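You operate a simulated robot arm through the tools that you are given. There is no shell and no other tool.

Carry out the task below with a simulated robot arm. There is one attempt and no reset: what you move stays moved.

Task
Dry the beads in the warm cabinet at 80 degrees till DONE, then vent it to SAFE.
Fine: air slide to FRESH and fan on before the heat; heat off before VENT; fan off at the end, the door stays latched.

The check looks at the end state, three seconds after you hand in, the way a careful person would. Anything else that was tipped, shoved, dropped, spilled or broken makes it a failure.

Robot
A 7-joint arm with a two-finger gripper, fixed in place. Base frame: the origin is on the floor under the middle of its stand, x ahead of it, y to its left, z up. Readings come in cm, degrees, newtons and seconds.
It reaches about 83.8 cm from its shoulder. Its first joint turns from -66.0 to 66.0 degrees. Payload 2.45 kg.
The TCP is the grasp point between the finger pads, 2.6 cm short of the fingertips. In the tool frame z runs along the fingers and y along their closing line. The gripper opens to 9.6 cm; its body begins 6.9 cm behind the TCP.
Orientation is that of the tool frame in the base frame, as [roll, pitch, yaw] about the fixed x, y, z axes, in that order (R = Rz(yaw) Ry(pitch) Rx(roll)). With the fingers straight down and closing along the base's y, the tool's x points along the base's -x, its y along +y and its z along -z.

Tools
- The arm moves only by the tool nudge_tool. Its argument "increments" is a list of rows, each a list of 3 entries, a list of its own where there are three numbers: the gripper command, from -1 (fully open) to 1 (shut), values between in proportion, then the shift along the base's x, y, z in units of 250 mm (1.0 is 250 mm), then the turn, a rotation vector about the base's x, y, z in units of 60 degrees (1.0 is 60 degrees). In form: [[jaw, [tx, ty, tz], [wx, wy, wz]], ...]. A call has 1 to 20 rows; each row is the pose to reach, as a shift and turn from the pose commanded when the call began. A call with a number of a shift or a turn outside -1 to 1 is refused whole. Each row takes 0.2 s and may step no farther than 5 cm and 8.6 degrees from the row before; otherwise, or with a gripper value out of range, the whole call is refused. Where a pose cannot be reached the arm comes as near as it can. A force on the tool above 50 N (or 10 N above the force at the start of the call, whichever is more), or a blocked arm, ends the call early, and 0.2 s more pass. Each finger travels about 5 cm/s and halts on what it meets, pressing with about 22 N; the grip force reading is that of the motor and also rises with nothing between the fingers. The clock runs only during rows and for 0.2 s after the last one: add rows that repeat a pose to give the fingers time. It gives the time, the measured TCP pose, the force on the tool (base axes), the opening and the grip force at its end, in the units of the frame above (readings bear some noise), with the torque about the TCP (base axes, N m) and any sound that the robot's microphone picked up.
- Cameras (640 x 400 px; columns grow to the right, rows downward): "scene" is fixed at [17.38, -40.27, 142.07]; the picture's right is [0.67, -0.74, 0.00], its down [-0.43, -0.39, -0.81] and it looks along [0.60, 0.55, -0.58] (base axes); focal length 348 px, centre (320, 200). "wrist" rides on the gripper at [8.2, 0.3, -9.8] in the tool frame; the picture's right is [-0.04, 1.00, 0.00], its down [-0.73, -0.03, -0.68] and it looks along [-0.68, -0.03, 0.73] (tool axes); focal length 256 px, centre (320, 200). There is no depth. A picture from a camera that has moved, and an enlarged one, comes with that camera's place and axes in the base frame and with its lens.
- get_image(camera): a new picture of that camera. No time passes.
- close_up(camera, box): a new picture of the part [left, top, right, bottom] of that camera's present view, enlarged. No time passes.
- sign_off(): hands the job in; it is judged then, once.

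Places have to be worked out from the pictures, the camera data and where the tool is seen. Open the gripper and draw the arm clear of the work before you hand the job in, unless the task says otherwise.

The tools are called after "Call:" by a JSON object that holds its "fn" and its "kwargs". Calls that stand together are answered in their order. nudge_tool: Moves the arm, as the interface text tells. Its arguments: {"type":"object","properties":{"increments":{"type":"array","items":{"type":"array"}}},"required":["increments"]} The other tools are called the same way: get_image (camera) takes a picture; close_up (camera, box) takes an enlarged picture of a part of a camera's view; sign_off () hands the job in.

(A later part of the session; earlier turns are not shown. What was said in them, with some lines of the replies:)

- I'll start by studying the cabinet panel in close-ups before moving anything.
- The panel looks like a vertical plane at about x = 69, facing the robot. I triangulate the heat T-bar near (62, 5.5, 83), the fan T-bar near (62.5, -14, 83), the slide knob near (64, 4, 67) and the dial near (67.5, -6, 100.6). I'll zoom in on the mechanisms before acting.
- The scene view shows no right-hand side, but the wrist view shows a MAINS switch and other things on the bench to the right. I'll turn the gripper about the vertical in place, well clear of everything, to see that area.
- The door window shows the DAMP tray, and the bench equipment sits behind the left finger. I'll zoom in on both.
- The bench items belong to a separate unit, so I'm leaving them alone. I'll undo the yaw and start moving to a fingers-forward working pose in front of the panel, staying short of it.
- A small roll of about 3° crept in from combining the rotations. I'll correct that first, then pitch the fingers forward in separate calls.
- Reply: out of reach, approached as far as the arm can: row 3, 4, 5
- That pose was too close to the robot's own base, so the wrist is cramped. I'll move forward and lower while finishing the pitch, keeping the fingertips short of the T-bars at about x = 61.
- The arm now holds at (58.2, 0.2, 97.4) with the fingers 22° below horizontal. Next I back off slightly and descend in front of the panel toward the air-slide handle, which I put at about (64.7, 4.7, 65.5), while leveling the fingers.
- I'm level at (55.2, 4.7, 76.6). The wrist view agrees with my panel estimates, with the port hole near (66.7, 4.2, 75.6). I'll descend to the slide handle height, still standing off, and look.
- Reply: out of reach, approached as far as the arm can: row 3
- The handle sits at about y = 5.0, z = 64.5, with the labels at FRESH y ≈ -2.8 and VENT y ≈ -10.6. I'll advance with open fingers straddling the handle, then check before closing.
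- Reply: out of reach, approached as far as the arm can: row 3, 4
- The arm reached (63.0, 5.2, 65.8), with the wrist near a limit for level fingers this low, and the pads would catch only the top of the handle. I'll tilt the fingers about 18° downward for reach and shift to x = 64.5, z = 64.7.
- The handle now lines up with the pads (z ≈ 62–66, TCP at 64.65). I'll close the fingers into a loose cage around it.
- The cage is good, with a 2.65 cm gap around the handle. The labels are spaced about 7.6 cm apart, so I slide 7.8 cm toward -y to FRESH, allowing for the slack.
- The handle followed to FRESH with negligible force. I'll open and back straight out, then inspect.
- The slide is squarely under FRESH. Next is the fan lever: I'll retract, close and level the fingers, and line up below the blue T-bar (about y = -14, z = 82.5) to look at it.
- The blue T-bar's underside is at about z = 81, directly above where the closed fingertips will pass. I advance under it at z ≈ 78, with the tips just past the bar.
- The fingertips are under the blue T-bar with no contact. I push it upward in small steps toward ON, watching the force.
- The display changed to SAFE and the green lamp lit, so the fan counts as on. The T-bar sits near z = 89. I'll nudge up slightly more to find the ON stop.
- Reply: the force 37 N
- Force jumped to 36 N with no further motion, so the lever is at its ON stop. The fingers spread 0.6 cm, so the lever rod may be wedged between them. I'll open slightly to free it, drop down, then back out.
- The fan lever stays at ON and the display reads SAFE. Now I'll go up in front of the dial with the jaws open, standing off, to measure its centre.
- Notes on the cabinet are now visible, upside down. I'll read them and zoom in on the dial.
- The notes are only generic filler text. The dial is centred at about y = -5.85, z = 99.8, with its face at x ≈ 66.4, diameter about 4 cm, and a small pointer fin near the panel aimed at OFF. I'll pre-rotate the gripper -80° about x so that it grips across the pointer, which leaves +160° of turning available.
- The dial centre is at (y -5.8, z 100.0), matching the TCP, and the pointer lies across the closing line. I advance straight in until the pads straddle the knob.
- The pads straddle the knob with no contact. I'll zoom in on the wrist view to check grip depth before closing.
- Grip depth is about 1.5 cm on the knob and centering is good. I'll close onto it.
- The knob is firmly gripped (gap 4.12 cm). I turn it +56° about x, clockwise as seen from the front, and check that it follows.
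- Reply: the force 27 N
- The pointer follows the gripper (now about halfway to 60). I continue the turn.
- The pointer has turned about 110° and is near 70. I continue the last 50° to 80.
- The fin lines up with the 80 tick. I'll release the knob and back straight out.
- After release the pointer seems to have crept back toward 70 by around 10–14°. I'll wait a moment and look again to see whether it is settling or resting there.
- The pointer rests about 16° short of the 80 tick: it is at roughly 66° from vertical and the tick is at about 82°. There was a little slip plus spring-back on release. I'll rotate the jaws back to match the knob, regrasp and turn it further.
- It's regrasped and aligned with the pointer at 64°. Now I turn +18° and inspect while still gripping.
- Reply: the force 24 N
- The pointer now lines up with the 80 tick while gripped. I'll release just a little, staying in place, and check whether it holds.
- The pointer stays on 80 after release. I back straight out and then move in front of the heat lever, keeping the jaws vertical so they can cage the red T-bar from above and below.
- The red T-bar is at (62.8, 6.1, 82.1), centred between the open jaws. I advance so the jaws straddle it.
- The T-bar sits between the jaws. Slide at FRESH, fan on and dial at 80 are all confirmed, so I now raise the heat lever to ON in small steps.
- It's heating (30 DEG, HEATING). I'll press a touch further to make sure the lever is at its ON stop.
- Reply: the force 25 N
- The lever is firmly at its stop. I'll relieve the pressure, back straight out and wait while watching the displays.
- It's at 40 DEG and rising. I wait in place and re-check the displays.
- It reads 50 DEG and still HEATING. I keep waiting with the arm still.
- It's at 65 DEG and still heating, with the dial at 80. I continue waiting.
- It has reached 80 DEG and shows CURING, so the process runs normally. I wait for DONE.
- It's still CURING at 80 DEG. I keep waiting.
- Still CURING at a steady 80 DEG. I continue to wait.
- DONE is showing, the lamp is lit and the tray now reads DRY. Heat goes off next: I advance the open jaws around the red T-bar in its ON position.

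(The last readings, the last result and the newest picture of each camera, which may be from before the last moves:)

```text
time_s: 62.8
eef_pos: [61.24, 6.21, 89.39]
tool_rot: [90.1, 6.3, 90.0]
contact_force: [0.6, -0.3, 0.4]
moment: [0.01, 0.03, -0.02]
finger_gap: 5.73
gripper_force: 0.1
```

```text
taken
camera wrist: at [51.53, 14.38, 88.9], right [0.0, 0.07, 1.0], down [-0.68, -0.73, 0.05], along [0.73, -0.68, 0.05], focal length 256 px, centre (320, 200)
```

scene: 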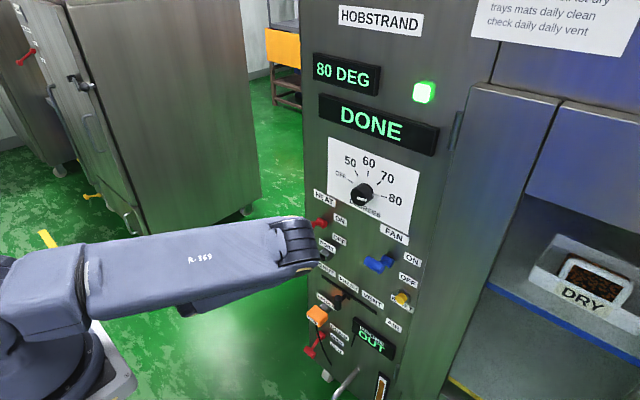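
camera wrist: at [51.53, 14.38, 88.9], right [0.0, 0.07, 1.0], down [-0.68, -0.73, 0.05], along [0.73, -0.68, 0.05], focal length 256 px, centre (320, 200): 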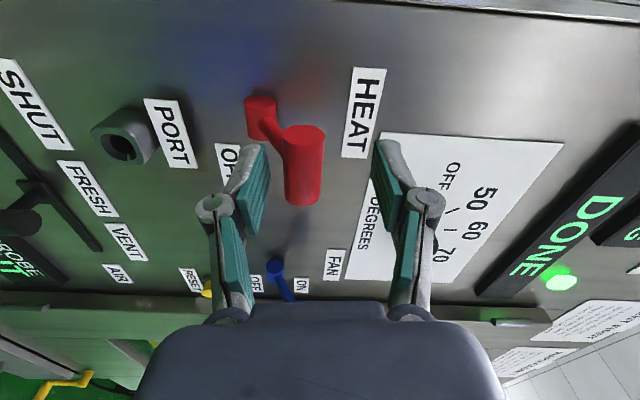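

The T-bar is between the jaws. I push it down to OFF in small steps.

Call:
{"fn": "nudge_tool", "kwargs": {"increments": [[-0.2, [0, 0, -0.06], [0, 0, 0]], [-0.2, [0, 0, -0.12], [0, 0, 0]], [-0.2, [0, 0, -0.18], [0, 0, 0]], [-0.2, [0, 0, -0.24], [0, 0, 0]], [-0.2, [0, 0, -0.3], [0, 0, 0]], [-0.2, [0, 0, -0.34], [0, 0, 0]], [-0.2, [0, 0, -0.365], [0, 0, 0]]]}}

Call:
{"fn": "get_image", "kwargs": {"camera": "wrist"}}

Call:
{"fn": "get_image", "kwargs": {"camera": "scene"}}

```text
time_s: 64.4
eef_pos: [61.1, 6.38, 80.11]
tool_rot: [89.9, 6.2, 89.9]
contact_force: [0.4, -1.1, 2.7]
moment: [0.04, -0.05, -0.05]
finger_gap: 5.88
gripper_force: 1.1
```

```text
taken
camera wrist: at [51.29, 14.55, 79.74], right [0.0, 0.07, 1.0], down [-0.68, -0.73, 0.05], along [0.73, -0.68, 0.05], focal length 256 px, centre (320, 200)
```

wrist: 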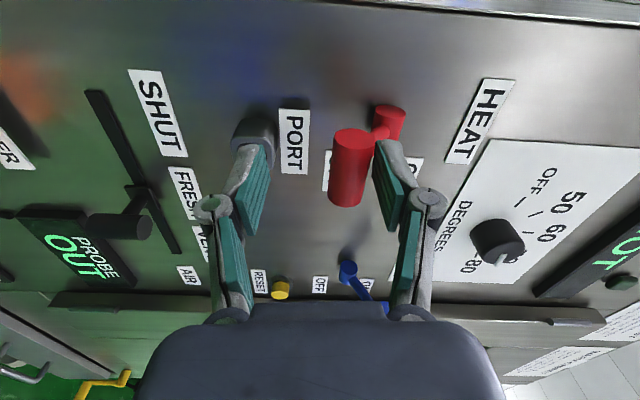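

```text
taken
```

scene: 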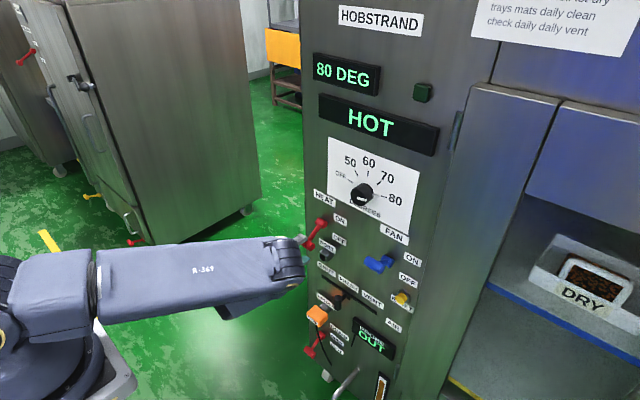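

The display reads HOT, so heat is off, and the T-bar is back near z = 82. I'll press slightly more to confirm the OFF stop.

Call:
{"fn": "nudge_tool", "kwargs": {"increments": [[-0.2, [0, 0, -0.012], [0, 0, 0]], [-0.2, [0, 0, -0.024], [0, 0, 0]]]}}

Call:
{"fn": "close_up", "kwargs": {"camera": "wrist", "box": [220, 60, 440, 220]}}

```text
time_s: 65.0
eef_pos: [61.03, 6.38, 80.01]
tool_rot: [89.7, 6.2, 89.9]
contact_force: [2.5, -2.0, 13.6]
moment: [0.27, -0.16, -0.08]
finger_gap: 6.52
gripper_force: 5.6
```

```text
2.50 times, centred on (330, 140) of wrist
camera zoom: at [51.28, 14.55, 79.33], right [0.0, 0.07, 1.0], down [-0.68, -0.73, 0.05], along [0.73, -0.68, 0.05], focal length 640 px, centre (295, 350)
```

zoom: 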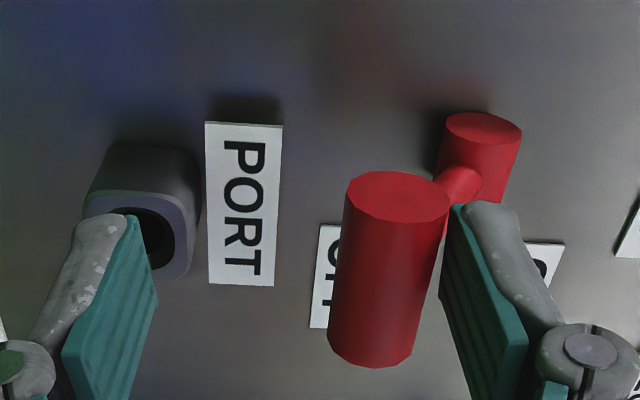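

Heat is solidly at OFF. I'll relieve, back out, and rotate the gripper back so the jaws close along y for the air-slide handle.

Call:
{"fn": "nudge_tool", "kwargs": {"increments": [[-0.2, [0, 0, 0.02], [0, 0, 0]], [-0.2, [0, 0, 0.06], [0, 0, 0]], [-0.2, [-0.12, 0, 0.06], [0, 0, 0]], [-0.2, [-0.26, 0, 0.06], [0, 0, 0]], [-0.2, [-0.3, 0, 0.06], [-0.14, 0, 0]], [-0.2, [-0.3, 0, 0.06], [-0.28, 0, 0]], [-0.2, [-0.3, -0.04, 0.06], [-0.42, 0, 0]], [-0.2, [-0.3, -0.08, 0.06], [-0.56, 0, 0]], [-0.2, [-0.3, -0.14, 0.06], [-0.7, 0, 0]], [-0.2, [-0.3, -0.2, 0.06], [-0.84, 0, 0]], [-0.2, [-0.3, -0.26, 0.06], [-0.98, 0, 0]]]}}

Call:
{"fn": "nudge_tool", "kwargs": {"increments": [[-0.2, [0, -0.02, 0], [-0.14, 0, 0]], [-0.2, [0, -0.05, 0], [-0.28, 0, 0]], [-0.2, [0, -0.09, 0], [-0.415, 0, 0]]]}}

Call:
{"fn": "get_image", "kwargs": {"camera": "wrist"}}

Call:
{"fn": "get_image", "kwargs": {"camera": "scene"}}

```text
time_s: 67.4
eef_pos: [53.73, -0.14, 81.33]
tool_rot: [89.9, 65.2, 89.8]
contact_force: [0.3, 0.4, -0.2]
moment: [0.0, 0.01, 0.03]
finger_gap: 5.76
gripper_force: 0.0
```

```text
time_s: 68.2
eef_pos: [53.61, -2.56, 81.28]
tool_rot: [-72.9, 89.8, -72.9]
contact_force: [0.3, -0.6, -0.1]
moment: [0.02, 0.0, -0.01]
finger_gap: 5.76
gripper_force: 0.1
```

```text
taken
camera wrist: at [43.95, -2.25, 73.24], right [0.0, 1.0, 0.04], down [-0.68, -0.03, 0.73], along [0.73, -0.03, 0.68], focal length 256 px, centre (320, 200)
```

wrist: 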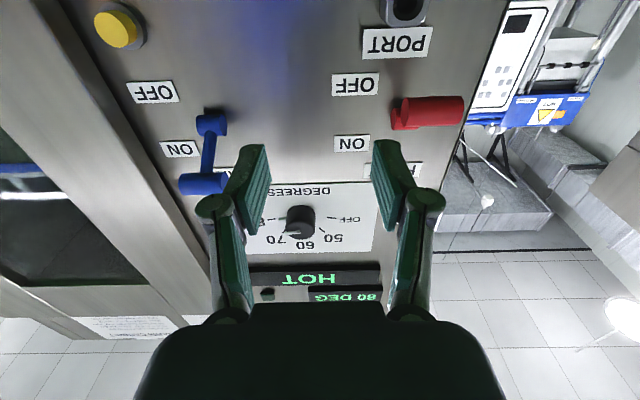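

```text
taken
```

scene: 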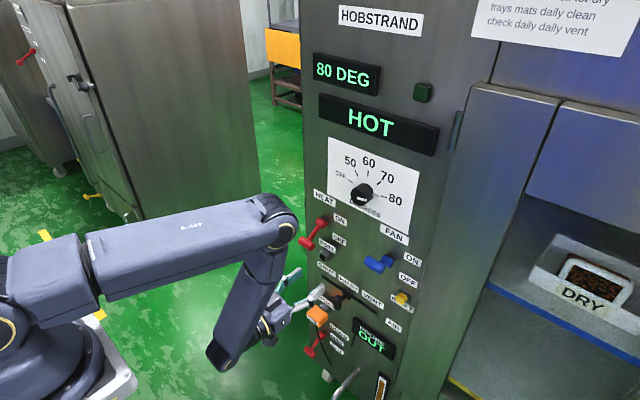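

I'm level and centred at y = -2.6. I descend with an 18° downward tilt to the slide height, still standing off.

Call:
{"fn": "nudge_tool", "kwargs": {"increments": [[-0.2, [0.02, 0, -0.14], [0, 0.1, 0]], [-0.2, [0.04, 0, -0.28], [0, 0.2, 0]], [-0.2, [0.06, 0, -0.42], [0, 0.3, 0]], [-0.2, [0.088, 0, -0.568], [0, 0.3, 0]]]}}

Call:
{"fn": "get_image", "kwargs": {"camera": "wrist"}}

```text
time_s: 69.2
eef_pos: [55.94, -2.15, 67.61]
tool_rot: [-180.0, 72.0, 179.9]
contact_force: [-0.7, 0.4, 0.0]
moment: [0.03, 0.01, 0.01]
finger_gap: 5.72
gripper_force: 0.0
```

```text
taken
camera wrist: at [44.15, -1.8, 62.84], right [0.01, 1.0, 0.04], down [-0.42, -0.03, 0.91], along [0.91, -0.03, 0.42], focal length 256 px, centre (320, 200)
```

wrist: 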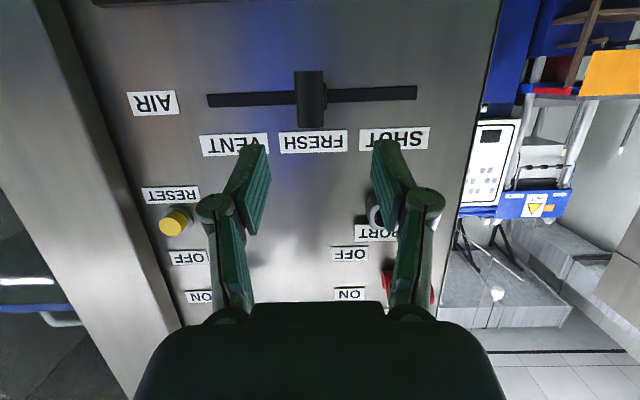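

The handle is at y ≈ -2.7. I move in with the jaws straddling it, then close to a loose cage.

Call:
{"fn": "nudge_tool", "kwargs": {"increments": [[-0.2, [0.1, -0.02, -0.04], [0, 0, 0]], [-0.2, [0.2, -0.022, -0.08], [0, 0, 0]], [-0.2, [0.29, -0.022, -0.12], [0, 0, 0]], [-0.2, [0.348, -0.022, -0.12], [0, 0, 0]]]}}

Call:
{"fn": "get_image", "kwargs": {"camera": "wrist"}}

```text
time_s: 70.2
eef_pos: [64.33, -2.86, 64.15]
tool_rot: [179.8, 72.0, 179.8]
contact_force: [-0.3, -0.3, -0.4]
moment: [0.01, -0.02, 0.03]
finger_gap: 5.73
gripper_force: 0.1
```

```text
taken
camera wrist: at [52.5, -2.52, 59.36], right [0.01, 1.0, 0.04], down [-0.42, -0.03, 0.91], along [0.91, -0.03, 0.42], focal length 256 px, centre (320, 200)
```

wrist: 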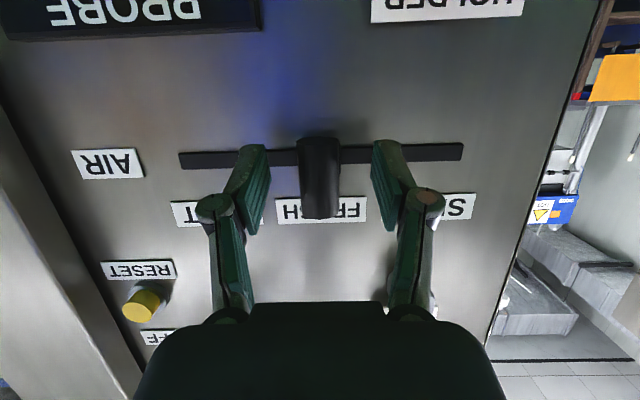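

The handle is centred between the pads. I close to a loose cage and slide 7.7 cm toward -y to VENT.

Call:
{"fn": "nudge_tool", "kwargs": {"increments": [[0.45, [0, 0, 0], [0, 0, 0]], [0.45, [0, 0, 0], [0, 0, 0]], [0.45, [0, 0, 0], [0, 0, 0]], [0.45, [0, -0.06, 0], [0, 0, 0]], [0.45, [0, -0.14, 0], [0, 0, 0]], [0.45, [0, -0.22, 0], [0, 0, 0]], [0.45, [0, -0.28, 0], [0, 0, 0]], [0.45, [0, -0.31, 0], [0, 0, 0]], [0.45, [0, -0.31, 0], [0, 0, 0]]]}}

Call:
{"fn": "get_image", "kwargs": {"camera": "wrist"}}

Call:
{"fn": "get_image", "kwargs": {"camera": "scene"}}

```text
time_s: 72.2
eef_pos: [64.65, -10.78, 64.02]
tool_rot: [-180.0, 72.0, 179.9]
contact_force: [0.6, -0.4, -1.2]
moment: [0.01, -0.01, 0.01]
finger_gap: 2.62
gripper_force: 0.0
```

```text
taken
camera wrist: at [52.7, -10.46, 59.45], right [0.01, 1.0, 0.04], down [-0.42, -0.03, 0.91], along [0.91, -0.03, 0.42], focal length 256 px, centre (320, 200)
```

wrist: 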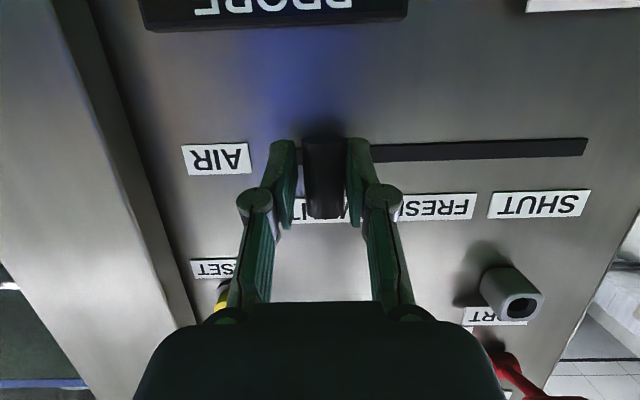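

```text
taken
```

scene: 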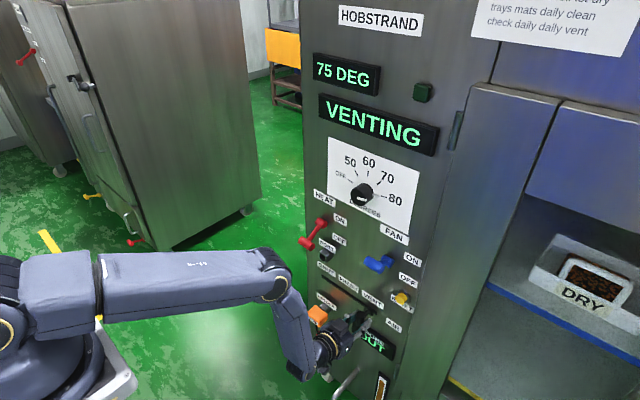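

The display reads VENTING and the temperature is falling. I open, back out and verify the handle sits under VENT.

Call:
{"fn": "nudge_tool", "kwargs": {"increments": [[-0.2, [0, 0.008, 0], [0, 0, 0]], [-0.2, [0, 0.008, 0], [0, 0, 0]], [-0.2, [-0.05, 0.008, 0.01], [0, 0, 0]], [-0.2, [-0.2, 0.008, 0.06], [0, 0, 0]], [-0.2, [-0.36, 0.008, 0.12], [0, 0, 0]]]}}

Call:
{"fn": "get_image", "kwargs": {"camera": "wrist"}}

Call:
{"fn": "close_up", "kwargs": {"camera": "scene", "box": [290, 230, 450, 380]}}

```text
time_s: 73.4
eef_pos: [55.61, -10.27, 67.14]
tool_rot: [-180.0, 72.1, 180.0]
contact_force: [0.0, 0.0, -0.5]
moment: [0.01, 0.01, 0.0]
finger_gap: 5.76
gripper_force: 0.1
```

```text
taken
camera wrist: at [43.73, -10.01, 62.5], right [0.01, 1.0, 0.04], down [-0.42, -0.03, 0.91], along [0.91, -0.03, 0.42], focal length 256 px, centre (320, 200)
```

wrist: 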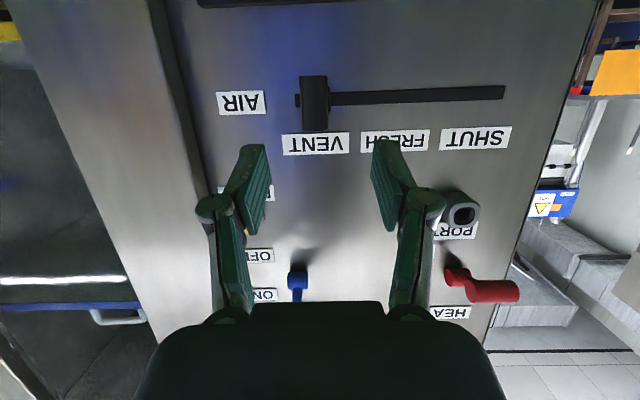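

```text
2.67 times, centred on (370, 305) of scene
camera zoom: at [17.38, -40.27, 142.07], right [0.67, -0.74, 0.0], down [-0.43, -0.39, -0.81], along [0.6, 0.55, -0.58], focal length 929 px, centre (187, -80)
```

zoom: 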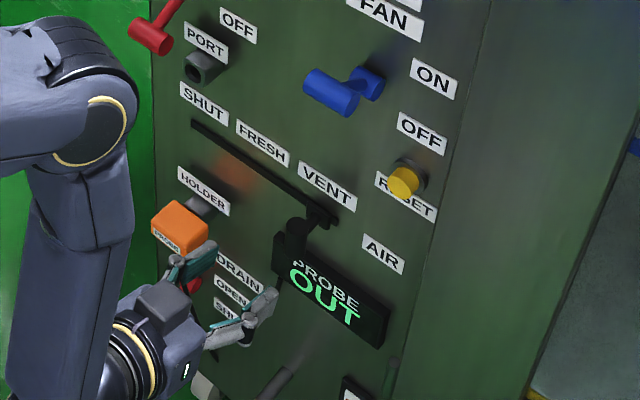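

The slide is at VENT. While it vents I'll move up in front of the fan lever and rotate the jaws vertical again, so I'm ready to switch it off once SAFE shows.

Call:
{"fn": "nudge_tool", "kwargs": {"increments": [[-0.2, [-0.04, -0.03, 0.12], [0, -0.1, 0]], [-0.2, [-0.08, -0.06, 0.28], [0, -0.2, 0]], [-0.2, [-0.1, -0.09, 0.44], [0, -0.3, 0]], [-0.2, [-0.1, -0.12, 0.6], [0, -0.3, 0]], [-0.2, [-0.1, -0.144, 0.74], [0, -0.3, 0]], [-0.2, [-0.1, -0.144, 0.87], [0, -0.3, 0]]]}}

Call:
{"fn": "nudge_tool", "kwargs": {"increments": [[-0.2, [0, 0, 0], [0.14, 0, 0]], [-0.2, [0, 0, 0], [0.28, 0, 0]], [-0.2, [0, 0, 0], [0.42, 0, 0]], [-0.2, [0, 0, 0], [0.56, 0, 0]], [-0.2, [0, 0, 0], [0.7, 0, 0]], [-0.2, [0, 0, 0], [0.84, 0, 0]], [-0.2, [0, 0, 0], [0.98, 0, 0]]]}}

Call:
{"fn": "nudge_tool", "kwargs": {"increments": [[-0.2, [0, 0, 0], [0.14, 0, 0]], [-0.2, [0, 0, 0], [0.28, 0, 0]], [-0.2, [0, 0, 0], [0.42, 0, 0]]]}}

Call:
{"fn": "get_image", "kwargs": {"camera": "wrist"}}

Call:
{"fn": "get_image", "kwargs": {"camera": "scene"}}

```text
time_s: 74.8
eef_pos: [53.09, -14.03, 89.16]
tool_rot: [31.2, 89.9, 31.2]
contact_force: [0.5, 0.1, 1.0]
moment: [-0.01, -0.02, -0.01]
finger_gap: 5.74
gripper_force: 0.1
```

```text
time_s: 76.4
eef_pos: [52.93, -14.15, 88.94]
tool_rot: [89.9, 31.2, 90.0]
contact_force: [0.1, 0.5, -0.4]
moment: [0.02, 0.01, -0.01]
finger_gap: 5.77
gripper_force: 0.0
```

```text
time_s: 77.2
eef_pos: [52.93, -14.02, 88.79]
tool_rot: [90.0, 5.8, 90.0]
contact_force: [0.2, 1.0, 0.1]
moment: [0.01, -0.01, -0.01]
finger_gap: 5.75
gripper_force: 0.0
```

```text
taken
camera wrist: at [43.21, -5.93, 88.44], right [0.0, 0.06, 1.0], down [-0.68, -0.73, 0.05], along [0.73, -0.68, 0.04], focal length 256 px, centre (320, 200)
```

wrist: 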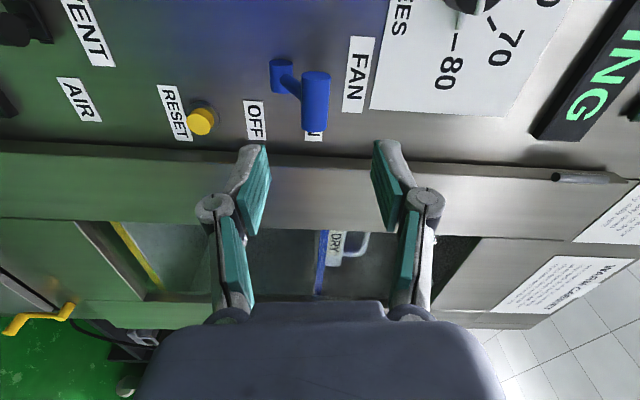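

```text
taken
```

scene: 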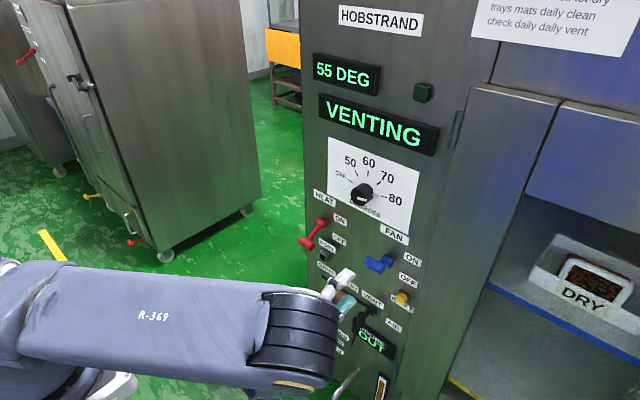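

It's at 55 DEG and VENTING, with the blue T-bar at (62.8, -13.8, 88.4) directly ahead. I hold here until SAFE.

Call:
{"fn": "nudge_tool", "kwargs": {"increments": [[-0.2, [0, 0, 0], [0, 0, 0]], [-0.2, [0, 0, 0], [0, 0, 0]], [-0.2, [0, 0, 0], [0, 0, 0]], [-0.2, [0, 0, 0], [0, 0, 0]], [-0.2, [0, 0, 0], [0, 0, 0]], [-0.2, [0, 0, 0], [0, 0, 0]], [-0.2, [0, 0, 0], [0, 0, 0]], [-0.2, [0, 0, 0], [0, 0, 0]], [-0.2, [0, 0, 0], [0, 0, 0]], [-0.2, [0, 0, 0], [0, 0, 0]], [-0.2, [0, 0, 0], [0, 0, 0]], [-0.2, [0, 0, 0], [0, 0, 0]], [-0.2, [0, 0, 0], [0, 0, 0]], [-0.2, [0, 0, 0], [0, 0, 0]], [-0.2, [0, 0, 0], [0, 0, 0]], [-0.2, [0, 0, 0], [0, 0, 0]], [-0.2, [0, 0, 0], [0, 0, 0]], [-0.2, [0, 0, 0], [0, 0, 0]], [-0.2, [0, 0, 0], [0, 0, 0]], [-0.2, [0, 0, 0], [0, 0, 0]]]}}

Call:
{"fn": "get_image", "kwargs": {"camera": "scene"}}

```text
time_s: 81.4
eef_pos: [53.03, -14.16, 88.86]
tool_rot: [90.0, 6.1, 90.1]
contact_force: [0.1, 0.1, 0.3]
moment: [0.06, -0.02, 0.02]
finger_gap: 5.79
gripper_force: 0.1
```

```text
taken
```

scene: 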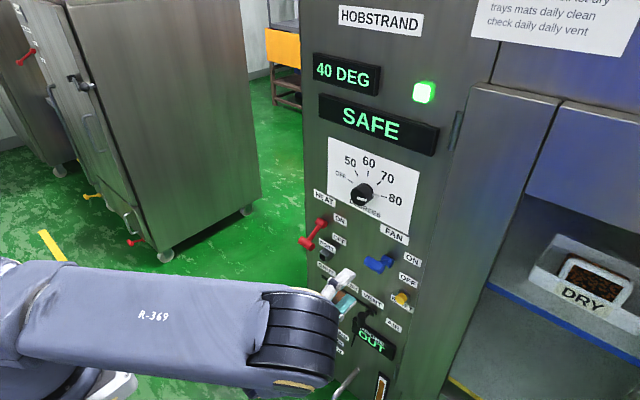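

SAFE is showing at 40 DEG with the lamp lit. I advance the open jaws around the fan T-bar.

Call:
{"fn": "nudge_tool", "kwargs": {"increments": [[-0.2, [0.12, 0.008, 0], [0, 0, 0]], [-0.2, [0.24, 0.008, 0], [0, 0, 0]], [-0.2, [0.322, 0.008, 0], [0, 0, 0]], [-0.2, [0.322, 0.008, 0], [0, 0, 0]]]}}

Call:
{"fn": "get_image", "kwargs": {"camera": "wrist"}}

Call:
{"fn": "get_image", "kwargs": {"camera": "scene"}}

```text
time_s: 82.4
eef_pos: [60.94, -13.98, 89.04]
tool_rot: [90.0, 6.0, 90.0]
contact_force: [-0.1, -1.0, -0.6]
moment: [0.03, 0.0, 0.0]
finger_gap: 5.76
gripper_force: 0.1
```

```text
taken
camera wrist: at [51.16, -5.79, 88.54], right [0.0, 0.06, 1.0], down [-0.68, -0.73, 0.05], along [0.73, -0.68, 0.04], focal length 256 px, centre (320, 200)
```

wrist: 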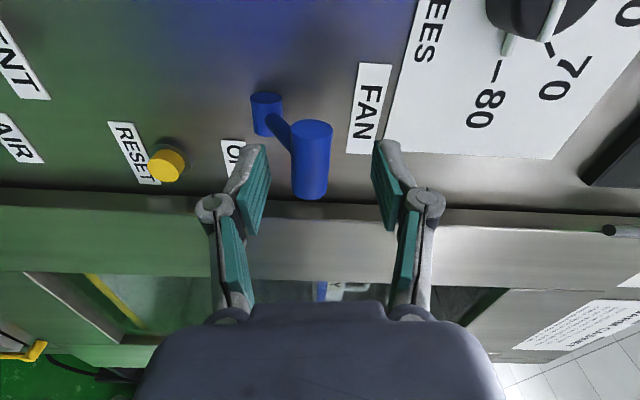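

```text
taken
```

scene: 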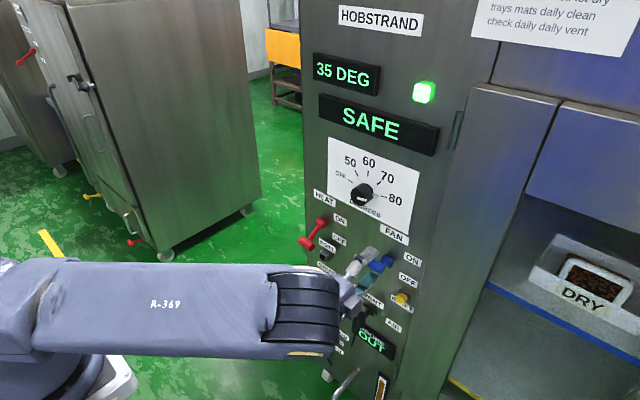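

It's at 35 DEG and SAFE, with the blue T-bar centred between the jaws. I press it down to OFF in small steps.

Call:
{"fn": "nudge_tool", "kwargs": {"increments": [[-0.2, [0, 0, -0.06], [0, 0, 0]], [-0.2, [0, 0, -0.12], [0, 0, 0]], [-0.2, [0, 0, -0.18], [0, 0, 0]], [-0.2, [0, 0, -0.24], [0, 0, 0]], [-0.2, [0, 0, -0.3], [0, 0, 0]], [-0.2, [0, 0, -0.34], [0, 0, 0]], [-0.2, [0, 0, -0.362], [0, 0, 0]]]}}

Call:
{"fn": "get_image", "kwargs": {"camera": "wrist"}}

Call:
{"fn": "get_image", "kwargs": {"camera": "scene"}}

```text
time_s: 84.0
eef_pos: [61.01, -13.97, 80.07]
tool_rot: [89.7, 6.0, 89.9]
contact_force: [2.5, 0.3, 9.6]
moment: [0.17, -0.11, -0.06]
finger_gap: 6.3
gripper_force: 4.0
```

```text
taken
camera wrist: at [51.32, -5.7, 79.51], right [0.0, 0.06, 1.0], down [-0.68, -0.73, 0.04], along [0.73, -0.68, 0.05], focal length 256 px, centre (320, 200)
```

wrist: 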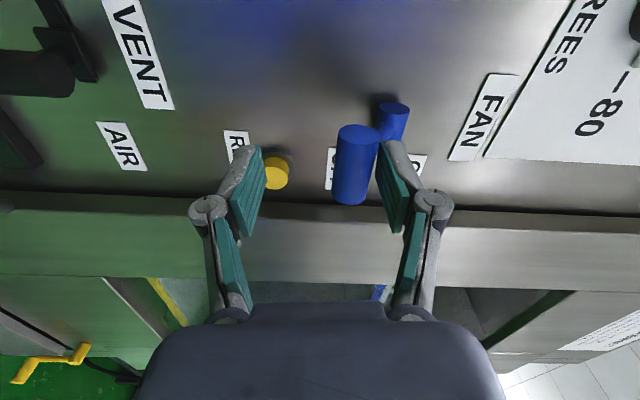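

```text
taken
```

scene: 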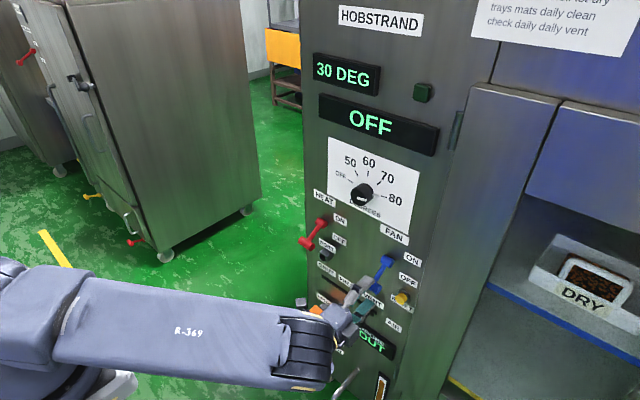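

The display reads OFF and the fan lever is at its OFF stop. I relieve the pressure and back straight out.

Call:
{"fn": "nudge_tool", "kwargs": {"increments": [[-0.2, [0, 0, 0.02], [0, 0, 0]], [-0.2, [0, 0, 0.06], [0, 0, 0]], [-0.2, [-0.1, 0, 0.06], [0, 0, 0]], [-0.2, [-0.22, 0, 0.06], [0, 0, 0]], [-0.2, [-0.34, 0, 0.06], [0, 0, 0]]]}}

Call:
{"fn": "get_image", "kwargs": {"camera": "wrist"}}

Call:
{"fn": "get_image", "kwargs": {"camera": "scene"}}

```text
time_s: 85.2
eef_pos: [52.59, -14.09, 81.37]
tool_rot: [90.0, 5.9, 90.0]
contact_force: [0.8, -0.5, 0.6]
moment: [0.01, -0.02, 0.01]
finger_gap: 5.74
gripper_force: 0.0
```

```text
taken
camera wrist: at [42.79, -5.96, 80.84], right [0.0, 0.06, 1.0], down [-0.68, -0.73, 0.05], along [0.73, -0.68, 0.04], focal length 256 px, centre (320, 200)
```

wrist: 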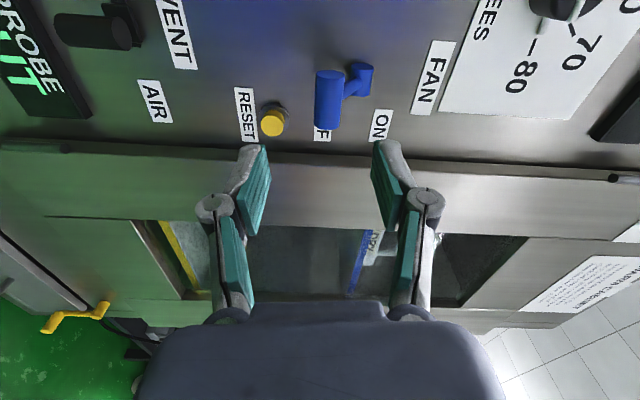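

```text
taken
```

scene: 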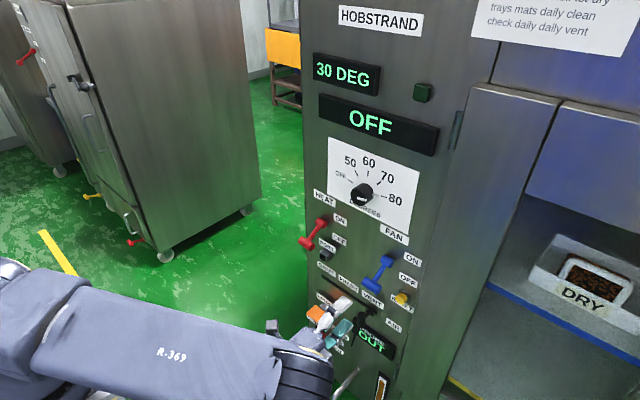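

All levers are at their end states. I open the gripper fully and raise the arm away from the panel, rolling back toward the original posture.

Call:
{"fn": "nudge_tool", "kwargs": {"increments": [[-1, [-0.02, 0.04, 0.12], [0, 0, 0]], [-1, [-0.02, 0.08, 0.28], [0, 0, 0]], [-1, [0, 0.12, 0.44], [0, 0, 0]], [-1, [0.04, 0.16, 0.6], [0, 0, 0]], [-1, [0.06, 0.2, 0.74], [0, 0, 0]]]}}

Call:
{"fn": "nudge_tool", "kwargs": {"increments": [[-1, [0, 0, 0], [-0.14, 0, 0]], [-1, [0, 0, 0], [-0.28, 0, 0]], [-1, [0, 0, 0], [-0.42, 0, 0]], [-1, [0, 0, 0], [-0.56, 0, 0]], [-1, [0, 0, 0], [-0.7, 0, 0]], [-1, [0, 0, 0], [-0.84, 0, 0]], [-1, [0, 0, 0], [-0.98, 0, 0]]]}}

Call:
{"fn": "nudge_tool", "kwargs": {"increments": [[-1, [0, 0, 0], [-0.14, 0, 0]], [-1, [0, 0, 0], [-0.28, 0, 0]], [-1, [0, 0, 0], [-0.42, 0, 0]]]}}

Call:
{"fn": "nudge_tool", "kwargs": {"increments": [[-1, [-0.04, 0, 0.08], [0, 0.14, 0]], [-1, [-0.1, 0, 0.18], [0, 0.28, 0]], [-1, [-0.18, 0, 0.28], [0, 0.42, 0]], [-1, [-0.26, 0, 0.38], [0, 0.56, 0]], [-1, [-0.34, 0, 0.46], [0, 0.7, 0]], [-1, [-0.4, 0, 0.54], [0, 0.84, 0]], [-1, [-0.48, 0, 0.6], [0, 0.98, 0]]]}}

Call:
{"fn": "get_image", "kwargs": {"camera": "wrist"}}

Call:
{"fn": "get_image", "kwargs": {"camera": "scene"}}

```text
time_s: 86.4
eef_pos: [53.92, -8.8, 99.46]
tool_rot: [90.1, 6.0, 90.0]
contact_force: [-0.6, -0.3, -0.4]
moment: [0.0, 0.0, 0.01]
finger_gap: 9.58
gripper_force: 0.1
```

```text
time_s: 88.0
eef_pos: [53.91, -8.81, 99.72]
tool_rot: [89.9, 65.1, 89.8]
contact_force: [0.6, -0.7, -0.4]
moment: [-0.05, -0.04, 0.0]
finger_gap: 9.6
gripper_force: 0.0
```

```text
time_s: 88.8
eef_pos: [53.98, -8.88, 99.74]
tool_rot: [-77.4, 89.9, -77.3]
contact_force: [-0.1, 0.8, 0.5]
moment: [0.01, 0.0, 0.03]
finger_gap: 9.6
gripper_force: 0.0
```

```text
time_s: 90.4
eef_pos: [41.98, -8.7, 114.94]
tool_rot: [-179.8, 31.3, 179.8]
contact_force: [0.1, 0.8, -0.1]
moment: [0.01, -0.03, -0.01]
finger_gap: 9.62
gripper_force: 0.0
out of reach, approached as far as the arm can: row 2, 3, 4
```

```text
taken
camera wrist: at [29.98, -8.34, 119.22], right [0.04, 1.0, 0.02], down [0.27, -0.03, 0.96], along [0.96, -0.03, -0.28], focal length 256 px, centre (320, 200)
```

wrist: 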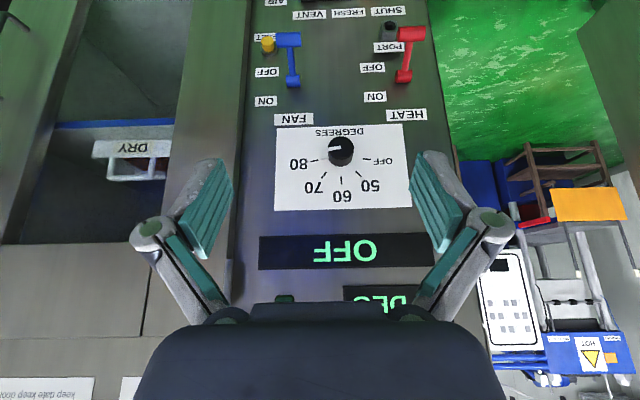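

```text
taken
```

scene: 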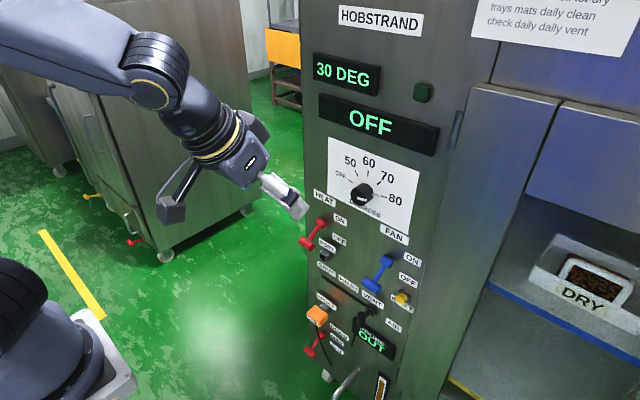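

Everything looks as intended: 30 DEG, OFF, tray DRY, slide at VENT. I pull the arm back to its starting pose and take final close-ups.

Call:
{"fn": "nudge_tool", "kwargs": {"increments": [[-1, [-0.06, 0, 0.05], [0, 0.13, 0]], [-1, [-0.14, 0, 0.1], [0, 0.26, 0]], [-1, [-0.22, -0.02, 0.15], [0, 0.39, 0]], [-1, [-0.32, -0.04, 0.22], [0, 0.52, 0]], [-1, [-0.32, -0.04, 0.22], [0, 0.52, 0]]]}}

Call:
{"fn": "get_image", "kwargs": {"camera": "wrist"}}

Call:
{"fn": "get_image", "kwargs": {"camera": "scene"}}

Call:
{"fn": "close_up", "kwargs": {"camera": "scene", "box": [290, 200, 450, 390]}}

Call:
{"fn": "close_up", "kwargs": {"camera": "wrist", "box": [80, 70, 440, 310]}}

```text
time_s: 91.6
eef_pos: [32.23, -3.44, 118.99]
tool_rot: [179.9, 0.3, 179.9]
contact_force: [0.3, -0.8, -0.3]
moment: [0.03, 0.03, -0.01]
finger_gap: 9.59
gripper_force: 0.0
out of reach, approached as far as the arm can: row 3, 4, 5
```

```text
taken
camera wrist: at [23.97, -3.17, 128.99], right [0.04, 1.0, 0.0], down [0.73, -0.03, 0.68], along [0.68, -0.03, -0.73], focal length 256 px, centre (320, 200)
```

wrist: 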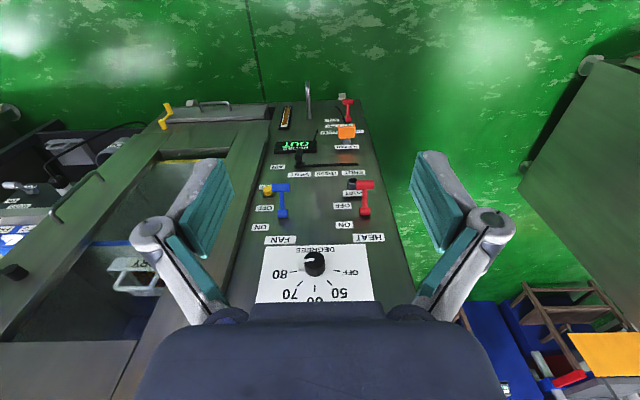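

```text
taken
```

scene: 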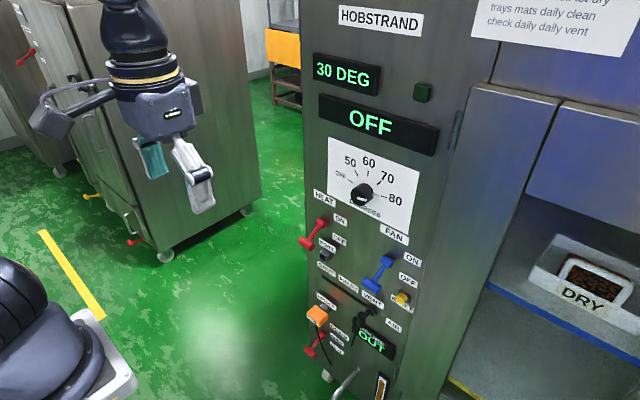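

```text
2.11 times, centred on (370, 295) of scene
camera zoom: at [17.38, -40.27, 142.07], right [0.67, -0.74, 0.0], down [-0.43, -0.39, -0.81], along [0.6, 0.55, -0.58], focal length 733 px, centre (215, 0)
```

zoom: 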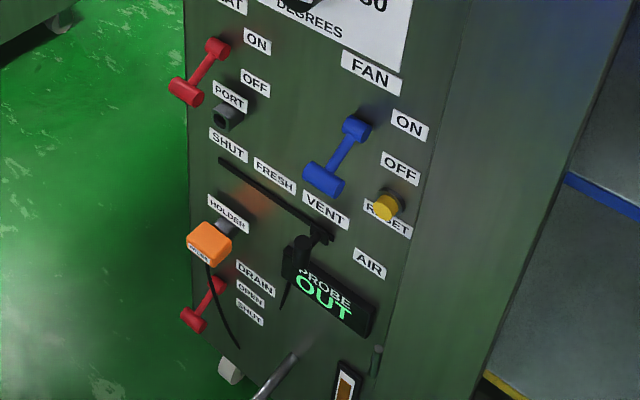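

```text
1.67 times, centred on (260, 190) of wrist
camera zoom: at [23.97, -3.17, 128.99], right [0.04, 1.0, 0.0], down [0.73, -0.03, 0.68], along [0.68, -0.03, -0.73], focal length 427 px, centre (420, 217)
```

zoom: 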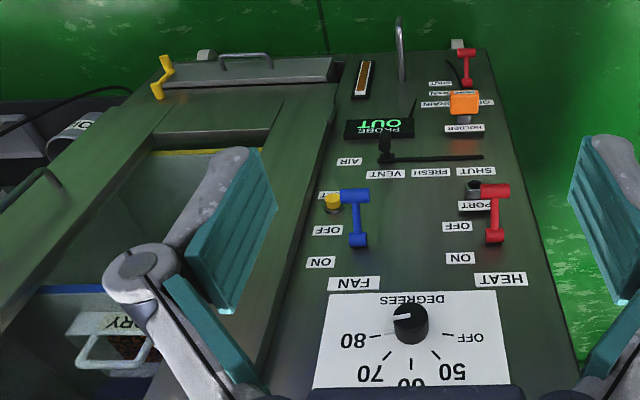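

The final views show:
- **Levers and slide:** heat is OFF, fan is OFF and the air slide is at VENT.
- **Beads:** the tray reads DRY, and SAFE came up before I switched the fan off.
- **Left alone:** I did not touch the probe, drain, reset or door.
- **Arm:** the gripper is open and clear of the panel.

I'm handing the job in.

Call:
{"fn": "sign_off", "kwargs": {}}

```text
The job is handed in.
```

The beads are dry and the cabinet was vented to SAFE. I've handed the job in, but no check result has come back yet.

- **Start-up order:** I moved the air slide to FRESH and switched the fan on before the heat, with the dial at 80. The first turn of the dial slipped back short of 80, so I regripped it and set it on the 80 mark before heating.
- **Drying:** the cabinet reached 80 degrees and went through CURING to DONE. The tray label changed from DAMP to DRY.
- **Venting:** I switched the heat off before moving the slide to VENT. The display reached SAFE at 40 degrees.
- **End state:** I switched the fan off last, and the display then read OFF at 30 degrees. The slide is still at VENT and the dial is still at 80, since the task didn't say to reset either.
- **Left alone:** I did not touch the door, probe, drain lever or reset button. The PROBE OUT sign was lit throughout, and the cycle ran normally without the probe.

The gripper is open and the arm is clear of the panel.
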